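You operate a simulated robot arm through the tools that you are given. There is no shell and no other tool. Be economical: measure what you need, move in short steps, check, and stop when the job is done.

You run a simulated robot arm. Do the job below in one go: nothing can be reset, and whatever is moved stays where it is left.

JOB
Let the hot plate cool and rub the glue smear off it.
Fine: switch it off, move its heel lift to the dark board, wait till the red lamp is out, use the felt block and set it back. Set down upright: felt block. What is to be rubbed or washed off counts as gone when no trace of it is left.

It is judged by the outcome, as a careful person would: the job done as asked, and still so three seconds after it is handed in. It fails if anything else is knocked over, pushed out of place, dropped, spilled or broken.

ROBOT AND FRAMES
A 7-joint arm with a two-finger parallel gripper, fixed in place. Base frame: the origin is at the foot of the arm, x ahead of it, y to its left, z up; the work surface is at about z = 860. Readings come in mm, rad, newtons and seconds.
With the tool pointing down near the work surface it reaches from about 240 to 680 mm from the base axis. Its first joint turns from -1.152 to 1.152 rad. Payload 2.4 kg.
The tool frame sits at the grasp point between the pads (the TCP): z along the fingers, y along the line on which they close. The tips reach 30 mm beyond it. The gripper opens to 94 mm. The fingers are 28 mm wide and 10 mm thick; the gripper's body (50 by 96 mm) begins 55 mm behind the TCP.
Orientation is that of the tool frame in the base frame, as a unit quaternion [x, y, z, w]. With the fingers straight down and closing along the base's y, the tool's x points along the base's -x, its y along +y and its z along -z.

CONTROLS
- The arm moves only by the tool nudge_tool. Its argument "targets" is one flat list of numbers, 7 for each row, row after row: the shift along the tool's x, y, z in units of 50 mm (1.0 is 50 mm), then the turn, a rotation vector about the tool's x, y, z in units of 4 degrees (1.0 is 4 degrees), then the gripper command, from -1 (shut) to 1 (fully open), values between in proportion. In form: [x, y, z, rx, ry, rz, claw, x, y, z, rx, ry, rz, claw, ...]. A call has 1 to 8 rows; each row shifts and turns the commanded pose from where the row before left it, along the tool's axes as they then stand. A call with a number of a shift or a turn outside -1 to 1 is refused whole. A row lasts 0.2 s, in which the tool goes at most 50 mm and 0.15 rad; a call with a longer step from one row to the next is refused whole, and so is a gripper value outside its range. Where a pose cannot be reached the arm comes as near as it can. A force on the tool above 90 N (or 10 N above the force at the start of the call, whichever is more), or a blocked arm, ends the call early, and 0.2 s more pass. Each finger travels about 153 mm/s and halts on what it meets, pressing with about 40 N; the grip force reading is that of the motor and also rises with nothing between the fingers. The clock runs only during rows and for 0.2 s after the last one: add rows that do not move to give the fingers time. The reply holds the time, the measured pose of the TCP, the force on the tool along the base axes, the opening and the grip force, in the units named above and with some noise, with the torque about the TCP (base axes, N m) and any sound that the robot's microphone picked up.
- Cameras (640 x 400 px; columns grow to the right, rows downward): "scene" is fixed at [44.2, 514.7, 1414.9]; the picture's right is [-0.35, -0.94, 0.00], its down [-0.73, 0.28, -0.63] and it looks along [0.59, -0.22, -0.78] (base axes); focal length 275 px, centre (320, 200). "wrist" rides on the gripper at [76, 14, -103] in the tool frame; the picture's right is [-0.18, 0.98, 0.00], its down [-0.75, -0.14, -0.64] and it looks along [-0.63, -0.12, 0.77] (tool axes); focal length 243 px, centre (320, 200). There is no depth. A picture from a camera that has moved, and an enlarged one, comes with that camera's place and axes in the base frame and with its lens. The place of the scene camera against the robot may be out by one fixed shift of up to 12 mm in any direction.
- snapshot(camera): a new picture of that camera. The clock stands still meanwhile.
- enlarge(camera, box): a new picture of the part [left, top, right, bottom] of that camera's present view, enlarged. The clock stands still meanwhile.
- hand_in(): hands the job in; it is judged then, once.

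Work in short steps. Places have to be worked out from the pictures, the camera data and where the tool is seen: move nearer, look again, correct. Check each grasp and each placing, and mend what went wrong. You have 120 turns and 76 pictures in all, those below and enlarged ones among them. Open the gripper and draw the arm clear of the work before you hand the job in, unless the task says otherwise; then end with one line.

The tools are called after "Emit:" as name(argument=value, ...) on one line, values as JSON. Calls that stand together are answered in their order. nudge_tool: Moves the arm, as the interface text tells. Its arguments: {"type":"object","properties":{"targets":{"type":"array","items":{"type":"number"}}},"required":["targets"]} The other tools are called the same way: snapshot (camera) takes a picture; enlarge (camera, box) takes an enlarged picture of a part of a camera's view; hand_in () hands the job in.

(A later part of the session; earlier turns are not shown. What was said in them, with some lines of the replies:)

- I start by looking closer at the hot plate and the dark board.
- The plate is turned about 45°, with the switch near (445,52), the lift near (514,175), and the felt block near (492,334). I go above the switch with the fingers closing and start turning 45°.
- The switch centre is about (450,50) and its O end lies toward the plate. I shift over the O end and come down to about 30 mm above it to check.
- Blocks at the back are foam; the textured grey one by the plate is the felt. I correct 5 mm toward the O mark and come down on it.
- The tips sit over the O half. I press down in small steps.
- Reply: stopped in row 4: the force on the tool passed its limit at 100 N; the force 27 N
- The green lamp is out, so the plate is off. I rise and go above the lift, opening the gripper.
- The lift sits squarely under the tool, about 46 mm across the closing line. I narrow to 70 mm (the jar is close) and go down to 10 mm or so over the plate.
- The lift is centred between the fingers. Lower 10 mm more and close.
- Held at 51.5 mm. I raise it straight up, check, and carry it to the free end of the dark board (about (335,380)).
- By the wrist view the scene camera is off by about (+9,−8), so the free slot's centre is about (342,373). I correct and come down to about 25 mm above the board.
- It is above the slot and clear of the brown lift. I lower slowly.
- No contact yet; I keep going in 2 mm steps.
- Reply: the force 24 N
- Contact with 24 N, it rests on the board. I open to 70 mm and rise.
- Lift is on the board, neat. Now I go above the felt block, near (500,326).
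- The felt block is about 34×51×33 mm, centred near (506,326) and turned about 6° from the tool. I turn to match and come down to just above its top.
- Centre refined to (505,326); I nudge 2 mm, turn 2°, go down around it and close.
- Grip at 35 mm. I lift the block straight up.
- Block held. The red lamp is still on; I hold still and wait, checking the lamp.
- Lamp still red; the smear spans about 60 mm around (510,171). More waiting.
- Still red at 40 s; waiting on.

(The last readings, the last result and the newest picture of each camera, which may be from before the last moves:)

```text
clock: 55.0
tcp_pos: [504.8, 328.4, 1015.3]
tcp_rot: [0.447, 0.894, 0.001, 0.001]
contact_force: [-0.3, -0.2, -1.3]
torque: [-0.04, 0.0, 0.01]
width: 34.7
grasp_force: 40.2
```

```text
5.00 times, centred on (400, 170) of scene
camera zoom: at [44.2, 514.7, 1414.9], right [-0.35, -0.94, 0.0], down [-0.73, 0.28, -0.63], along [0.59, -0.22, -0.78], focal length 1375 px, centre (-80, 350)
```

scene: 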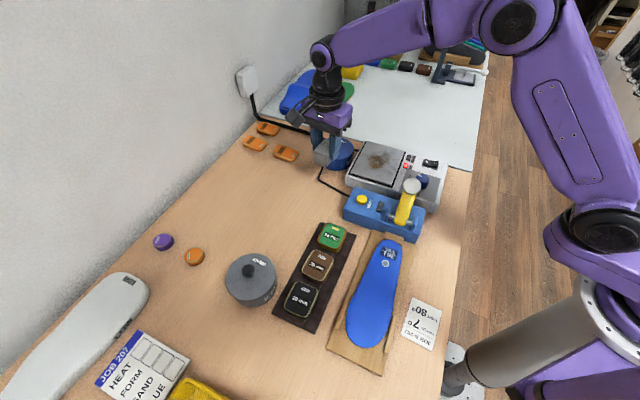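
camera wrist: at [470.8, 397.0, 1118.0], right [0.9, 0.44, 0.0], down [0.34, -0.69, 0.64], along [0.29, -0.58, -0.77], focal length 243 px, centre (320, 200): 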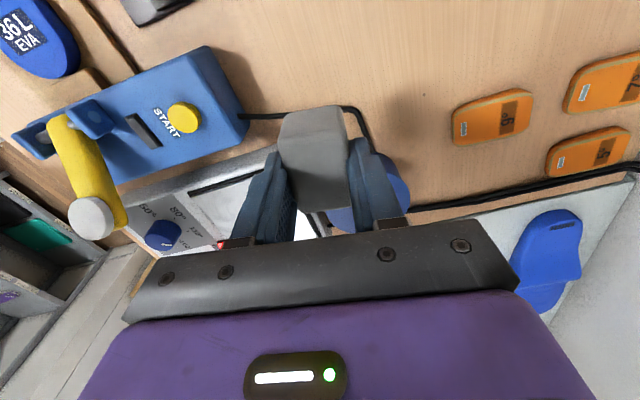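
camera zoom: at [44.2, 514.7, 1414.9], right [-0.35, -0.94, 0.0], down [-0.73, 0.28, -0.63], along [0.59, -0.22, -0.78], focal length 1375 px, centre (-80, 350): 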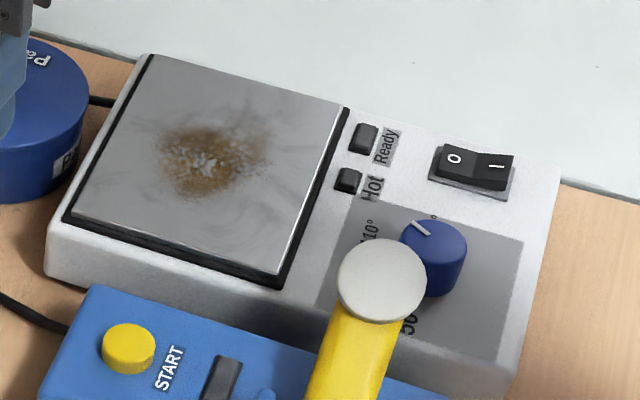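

The red lamp is out. I align with the plate and carry the felt over the smear.

Emit:
nudge_tool(targets=[0, 0, 0, 0, 0, -0.7, -1, 0, 0, 0, 0, 0, -0.7, -1, 0, 0, 0, 0, 0, -0.7, -1, -0.571, -0.539, 0, 0, 0, 0, -1, -0.571, -0.539, 0, 0, 0, 0, -1, -0.571, -0.539, 0, 0, 0, 0, -1, -0.571, -0.539, 0, 0, 0, 0, -1, 0, 0, 0, 0, 0, 0, -1])

Emit:
snapshot(camera="wrist")

Emit:
enlarge(camera="scene", box=[310, 110, 470, 210])

```text
clock: 56.8
tcp_pos: [509.4, 167.6, 1014.0]
tcp_rot: [0.38, 0.925, 0.001, 0.003]
contact_force: [0.2, -0.2, -0.6]
torque: [0.01, -0.02, -0.02]
width: 34.3
grasp_force: 40.5
```

```text
38 pictures are left
camera wrist: at [465.6, 231.7, 1116.6], right [0.82, 0.57, 0.0], down [0.43, -0.63, 0.64], along [0.37, -0.53, -0.77], focal length 243 px, centre (320, 200)
```

wrist: 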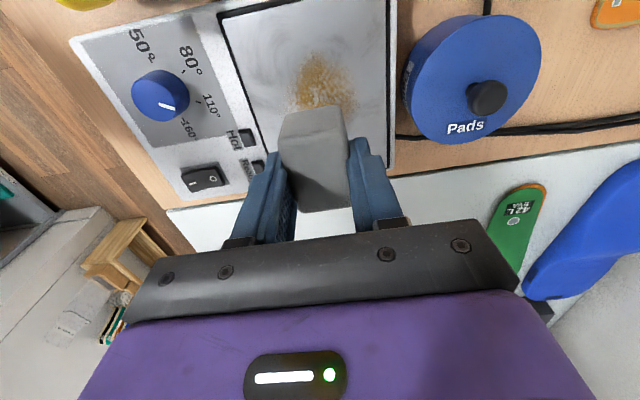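

```text
4.00 times, centred on (390, 160) of scene
camera zoom: at [44.2, 514.7, 1414.9], right [-0.35, -0.94, 0.0], down [-0.73, 0.28, -0.63], along [0.59, -0.22, -0.78], focal length 1100 px, centre (40, 360)
```

zoom: 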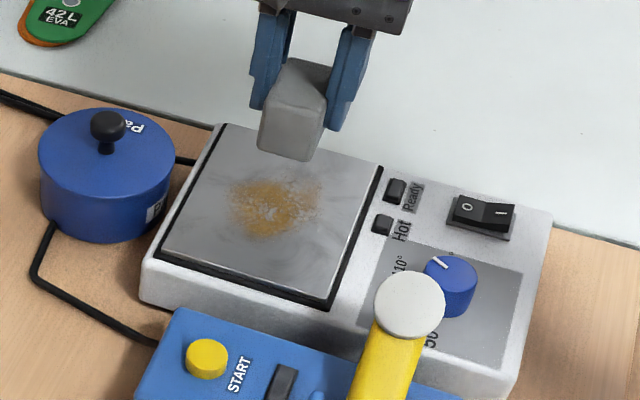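

The smear spans roughly 72×66 mm around the present point, well inside the plate. I lower the felt onto it until contact.

Emit:
nudge_tool(targets=[0, 0, 0.5, 0, 0, 0, -1, 0, 0, 0.5, 0, 0, 0, -1, 0, 0, 0.1, 0, 0, 0, -1, 0, 0, 0.06, 0, 0, 0, -1])

```text
clock: 57.8
tcp_pos: [510.4, 169.8, 957.4]
tcp_rot: [0.381, 0.925, 0.002, 0.002]
contact_force: [-4.5, -3.3, 21.6]
torque: [-0.11, 0.51, 0.05]
width: 34.8
grasp_force: 40.4
```

Contact with about 20 N. I rub back and forth along the plate, stepping sideways.

Emit:
nudge_tool(targets=[-0.4, 0, 0, 0, 0, 0, -1, 0.37, 0, 0, 0, 0, 0, -1, 0.37, 0, 0, 0, 0, 0, -1, 0.37, 0, 0, 0, 0, 0, -1, 0, 0.24, 0, 0, 0, 0, -1, -0.37, 0, 0, 0, 0, 0, -1, -0.37, 0, 0, 0, 0, 0, -1, -0.37, 0, 0, 0, 0, 0, -1])

Emit:
nudge_tool(targets=[0, 0.24, 0, 0, 0, 0, -1, 0.37, 0, 0, 0, 0, 0, -1, 0.37, 0, 0, 0, 0, 0, -1, 0.37, 0, 0, 0, 0, 0, -1, 0, -0.48, 0, 0, 0, 0, -1, 0, -0.24, 0, 0, 0, 0, -1])

Emit:
enlarge(camera="scene", box=[310, 110, 470, 210])

```text
clock: 59.6
tcp_pos: [533.0, 164.5, 957.3]
tcp_rot: [0.38, 0.925, 0.002, 0.002]
contact_force: [-6.2, 8.5, 22.7]
torque: [0.28, 0.31, -0.05]
width: 34.4
grasp_force: 40.0
```

```text
clock: 61.0
tcp_pos: [478.1, 187.0, 956.7]
tcp_rot: [0.38, 0.925, 0.003, 0.003]
contact_force: [4.0, 9.3, 22.7]
torque: [0.26, 0.01, -0.07]
width: 34.6
grasp_force: 40.0
```

```text
4.00 times, centred on (390, 160) of scene
camera zoom: at [44.0, 514.8, 1414.8], right [-0.35, -0.94, 0.0], down [-0.73, 0.28, -0.63], along [0.59, -0.22, -0.78], focal length 1100 px, centre (40, 360)
```

zoom: 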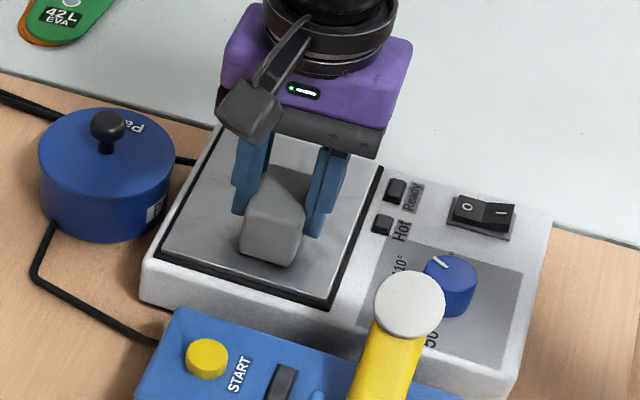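

Rubbing works. I cover the other side and cross the middle again.

Emit:
nudge_tool(targets=[-0.37, 0, 0, 0, 0, 0, -1, -0.37, 0, 0, 0, 0, 0, -1, -0.37, 0, 0, 0, 0, 0, -1, 0, -0.24, 0, 0, 0, 0, -1, 0.37, 0, 0, 0, 0, 0, -1, 0.37, 0, 0, 0, 0, 0, -1, 0.37, 0, 0, 0, 0, 0, -1, 0, 0.36, 0, 0, 0, 0, -1])

Emit:
nudge_tool(targets=[-0.37, 0, 0, 0, 0, 0, -1, -0.37, 0, 0, 0, 0, 0, -1, -0.37, 0, 0, 0, 0, 0, -1, 0, 0.24, 0, 0, 0, 0, -1, 0.37, 0, 0, 0, 0, 0, -1, 0.37, 0, 0, 0, 0, 0, -1, 0.37, 0, 0, 0, 0, 0, -1])

Emit:
nudge_tool(targets=[0, 0, -0.5, 0, 0, 0, -1, 0, 0, -0.6, 0, 0, 0, -1, 0, 0.8, -0.2, 0, 0, 0, -1, 0.5, 0.8, 0, 0, 0, 0, -1, 0, 0, 0, 0, 0, 0, -1])

Emit:
enlarge(camera="scene", box=[330, 120, 450, 200])

```text
clock: 62.8
tcp_pos: [480.2, 189.2, 956.5]
tcp_rot: [0.381, 0.925, 0.0, 0.001]
contact_force: [-11.4, -13.3, 40.6]
torque: [-0.69, 0.22, -0.02]
width: 34.5
grasp_force: 40.0
```

```text
clock: 64.4
tcp_pos: [491.3, 198.4, 957.4]
tcp_rot: [0.381, 0.925, 0.003, 0.004]
contact_force: [7.7, -7.9, 26.8]
torque: [-0.41, -0.08, 0.08]
width: 34.6
grasp_force: 39.7
```

```text
clock: 65.6
tcp_pos: [528.8, 275.1, 1021.5]
tcp_rot: [0.381, 0.925, 0.0, 0.001]
contact_force: [0.0, -0.1, -0.4]
torque: [0.01, -0.03, 0.0]
width: 34.8
grasp_force: 40.2
```

```text
5.00 times, centred on (390, 160) of scene
camera zoom: at [44.2, 514.7, 1414.9], right [-0.35, -0.94, 0.0], down [-0.73, 0.28, -0.63], along [0.59, -0.22, -0.78], focal length 1375 px, centre (-30, 400)
```

zoom: 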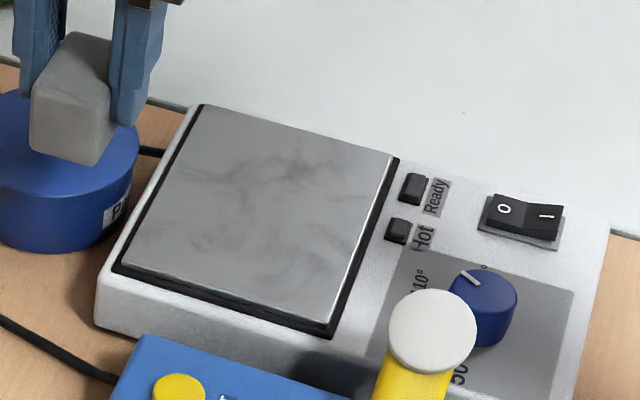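

Emit:
enlarge(camera="scene", box=[346, 138, 412, 190])

Emit:
snapshot(camera="wrist")

```text
7.69 times, centred on (379, 164) of scene
camera zoom: at [44.2, 514.7, 1414.9], right [-0.35, -0.94, 0.0], down [-0.73, 0.28, -0.63], along [0.59, -0.22, -0.78], focal length 2115 px, centre (-134, 477)
```

zoom: 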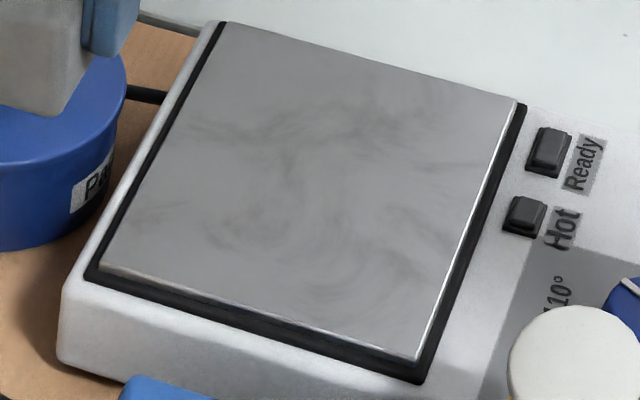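

```text
33 pictures are left
camera wrist: at [484.7, 338.1, 1125.0], right [0.82, 0.57, 0.0], down [0.43, -0.63, 0.64], along [0.37, -0.53, -0.77], focal length 243 px, centre (320, 200)
```

wrist: 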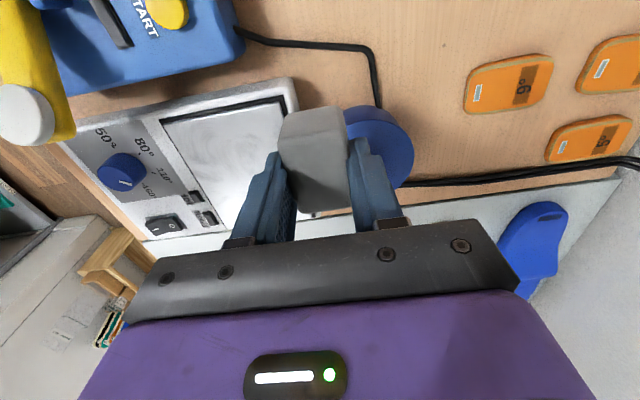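

The plate looks clean (the grey swirls were there before and cover the whole plate). I check it closer with the wrist camera.

Emit:
nudge_tool(targets=[-0.68, -0.44, 0, 0, 0, 0, -1, -0.68, -0.44, 0, 0, 0, 0, -1, -0.68, -0.44, 0, 0, 0, 0, -1, -0.68, -0.44, 0, 0, 0, 0, -1, 0, 0, 0, 0, 0, 0, -1])

Emit:
enlarge(camera="wrist", box=[220, 0, 420, 130])

```text
clock: 66.8
tcp_pos: [562.7, 113.9, 1023.9]
tcp_rot: [0.381, 0.925, 0.001, 0.003]
contact_force: [0.5, -0.4, 0.0]
torque: [-0.01, -0.02, 0.0]
width: 34.5
grasp_force: 39.6
```

```text
3.08 times, centred on (320, 65) of wrist
camera zoom: at [519.3, 177.1, 1127.5], right [0.82, 0.57, 0.0], down [0.43, -0.63, 0.64], along [0.37, -0.53, -0.77], focal length 746 px, centre (320, 615)
```

zoom: 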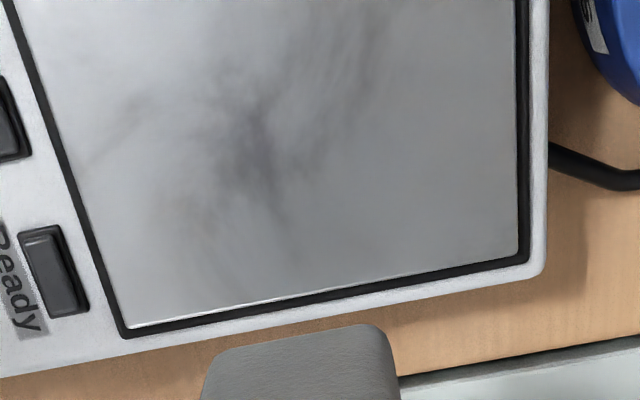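

No glue is left. I take the felt block back to its original place (506,326.5) with its original turn.

Emit:
nudge_tool(targets=[0.762, 0.443, 0, 0, 0, 0, -1, 0.762, 0.443, 0, 0, 0, 0, -1, 0.762, 0.443, 0, 0, 0, 0, -1, 0.762, 0.443, 0, 0, 0, 0, -1, 0.762, 0.443, 0, 0, 0, 0, -1, 0, 0, 0, 0, 0, 0.7, -1, 0, 0, 0, 0, 0, 0.7, -1, 0, 0, 0, 0, 0, 0.7, -1])

Emit:
nudge_tool(targets=[0, 0, 0.4, 0, 0, 0, -1, 0, 0, 0.6, 0, 0, 0, -1, 0, 0, 0.7, 0, 0, 0, -1, 0, 0, 0.3, 0, 0, 0, -1, 0, 0, 0, 0, 0, 0, -1])

Emit:
enlarge(camera="scene", box=[290, 120, 450, 220])

```text
clock: 68.6
tcp_pos: [504.2, 327.3, 1021.9]
tcp_rot: [0.448, 0.894, 0.002, 0.002]
contact_force: [0.6, 0.7, 0.4]
torque: [0.0, -0.02, 0.03]
width: 34.6
grasp_force: 40.4
```

```text
clock: 69.8
tcp_pos: [505.5, 329.2, 921.2]
tcp_rot: [0.447, 0.894, 0.002, 0.002]
contact_force: [0.0, 0.3, -0.9]
torque: [0.0, 0.0, 0.02]
width: 34.2
grasp_force: 39.9
```

```text
4.00 times, centred on (370, 170) of scene
camera zoom: at [44.2, 514.7, 1414.9], right [-0.35, -0.94, 0.0], down [-0.73, 0.28, -0.63], along [0.59, -0.22, -0.78], focal length 1100 px, centre (120, 320)
```

zoom: 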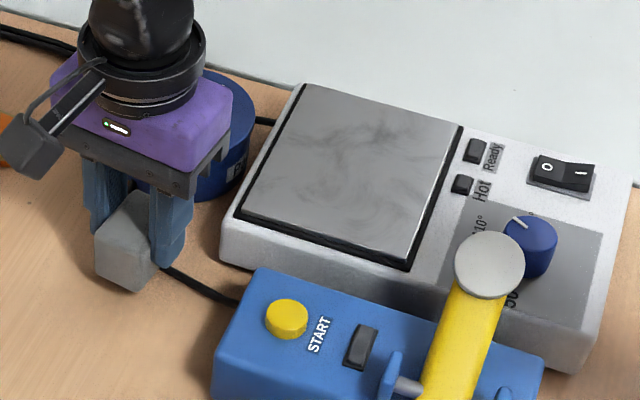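

Above its old spot; lowering to contact in small steps.

Emit:
nudge_tool(targets=[0, 0, 0.18, 0, 0, 0, -1, 0, 0, 0.04, 0, 0, 0, -1, 0, 0, 0.04, 0, 0, 0, -1])

```text
clock: 70.6
tcp_pos: [505.8, 328.1, 908.2]
tcp_rot: [0.448, 0.894, 0.002, 0.002]
contact_force: [0.5, -0.1, -0.6]
torque: [-0.01, -0.03, 0.0]
width: 34.8
grasp_force: 39.6
```

Emit:
nudge_tool(targets=[0, 0, 0.03, 0, 0, 0, -1, 0, 0, 0.03, 0, 0, 0, -1, 0, 0, 0, 0, 0, 0, -1])

Emit:
enlarge(camera="scene", box=[290, 130, 390, 210])

```text
clock: 71.4
tcp_pos: [505.5, 327.4, 904.8]
tcp_rot: [0.447, 0.894, 0.002, 0.002]
contact_force: [-0.3, 0.6, -0.3]
torque: [-0.01, -0.01, 0.0]
width: 34.6
grasp_force: 39.9
```

```text
5.00 times, centred on (340, 170) of scene
camera zoom: at [44.2, 514.7, 1414.9], right [-0.35, -0.94, 0.0], down [-0.73, 0.28, -0.63], along [0.59, -0.22, -0.78], focal length 1375 px, centre (220, 350)
```

zoom: 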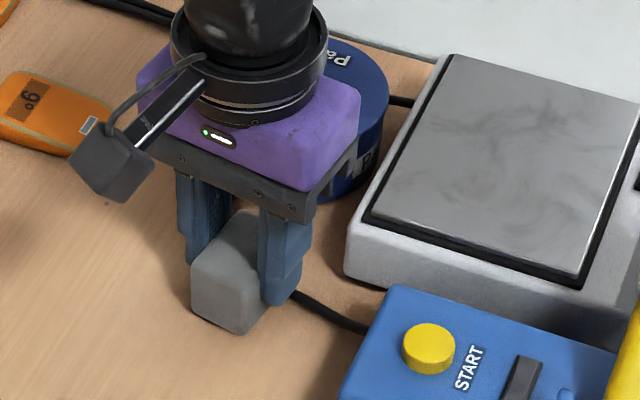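

Emit:
nudge_tool(targets=[0, 0, 0.03, 0, 0, 0, -1, 0, 0, 0.03, 0, 0, 0, -1])

```text
clock: 72.0
tcp_pos: [506.0, 327.6, 904.2]
tcp_rot: [0.448, 0.894, 0.002, 0.003]
contact_force: [-8.6, -7.7, 28.7]
torque: [-0.41, 0.55, 0.04]
width: 34.8
grasp_force: 39.8
```

The block rests on the table (29 N). I ease off, open and rise.

Emit:
nudge_tool(targets=[0, 0, -0.04, 0, 0, 0, -1, 0, 0, 0, 0, 0, 0, 0.45, 0, 0, 0, 0, 0, 0, 0.45, 0, 0, -0.4, 0, 0, 0, 0.45, 0, 0, -0.8, 0, 0, 0, 0.45, 0, 0, -0.9, 0, 0, 0, 0.45, 0, 0, -0.9, 0, 0, 0, 0.45])

Emit:
nudge_tool(targets=[0.7, 0, -0.5, 0, 0, 0, 0.45, 0.7, 0, -0.5, 0, 0, 0, 0.45, 0.7, 0, 0, 0, 0, 0, 0.45, 0, 0, 0, 0, 0, 0, 0.45])

Emit:
snapshot(camera="scene")

Emit:
enlarge(camera="scene", box=[290, 120, 450, 220])

Emit:
snapshot(camera="wrist")

```text
clock: 73.6
tcp_pos: [504.3, 326.3, 1055.4]
tcp_rot: [0.448, 0.894, 0.001, 0.002]
contact_force: [-0.2, 0.2, -0.3]
torque: [0.0, -0.02, 0.0]
width: 68.2
grasp_force: 0.1
```

```text
clock: 74.6
tcp_pos: [442.8, 410.9, 1105.1]
tcp_rot: [0.448, 0.894, 0.002, 0.002]
contact_force: [-0.2, -1.2, -0.7]
torque: [0.02, -0.02, 0.0]
width: 68.5
grasp_force: 0.0
```

```text
29 pictures are left
```

scene: 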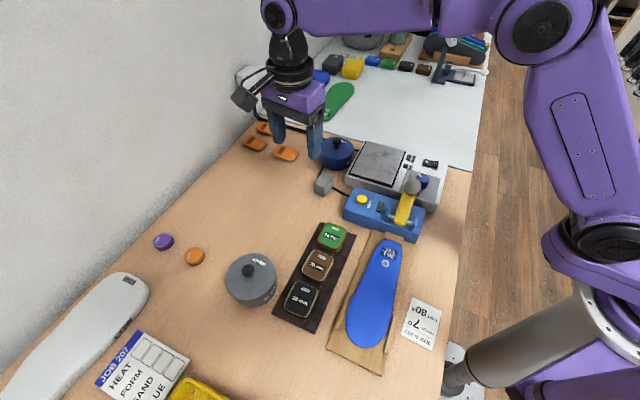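

```text
4.00 times, centred on (370, 170) of scene
camera zoom: at [44.2, 514.7, 1414.9], right [-0.35, -0.94, 0.0], down [-0.73, 0.28, -0.63], along [0.59, -0.22, -0.78], focal length 1100 px, centre (120, 320)
```

zoom: 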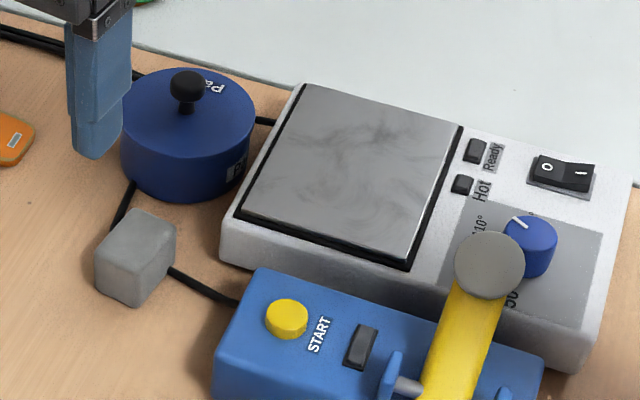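

```text
27 pictures are left
camera wrist: at [409.6, 480.8, 1208.2], right [0.9, 0.44, 0.0], down [0.34, -0.69, 0.64], along [0.29, -0.58, -0.77], focal length 243 px, centre (320, 200)
```

wrist: 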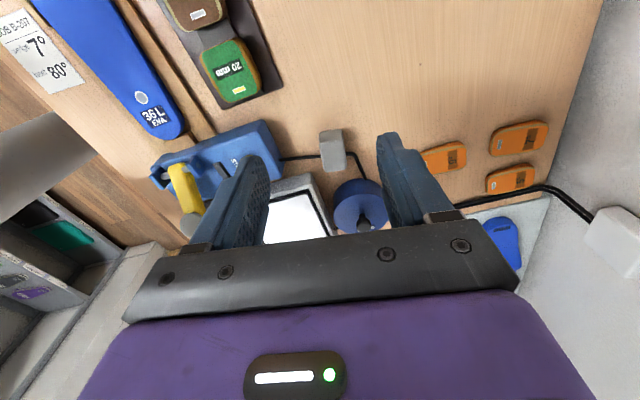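

Everything reads well: the plate is off and clean, the lift is on the dark board, and the felt block stands upright at its place within a few mm. The gripper is open and clear, so I hand in.

Emit:
hand_in()

```text
The job is handed in.
```

The hot plate is switched off and its red lamp is out. The glue smear is rubbed off with no trace left in the close-up pictures. The heel lift is on the dark board, and the felt block is upright in its old spot, about 5 mm off.
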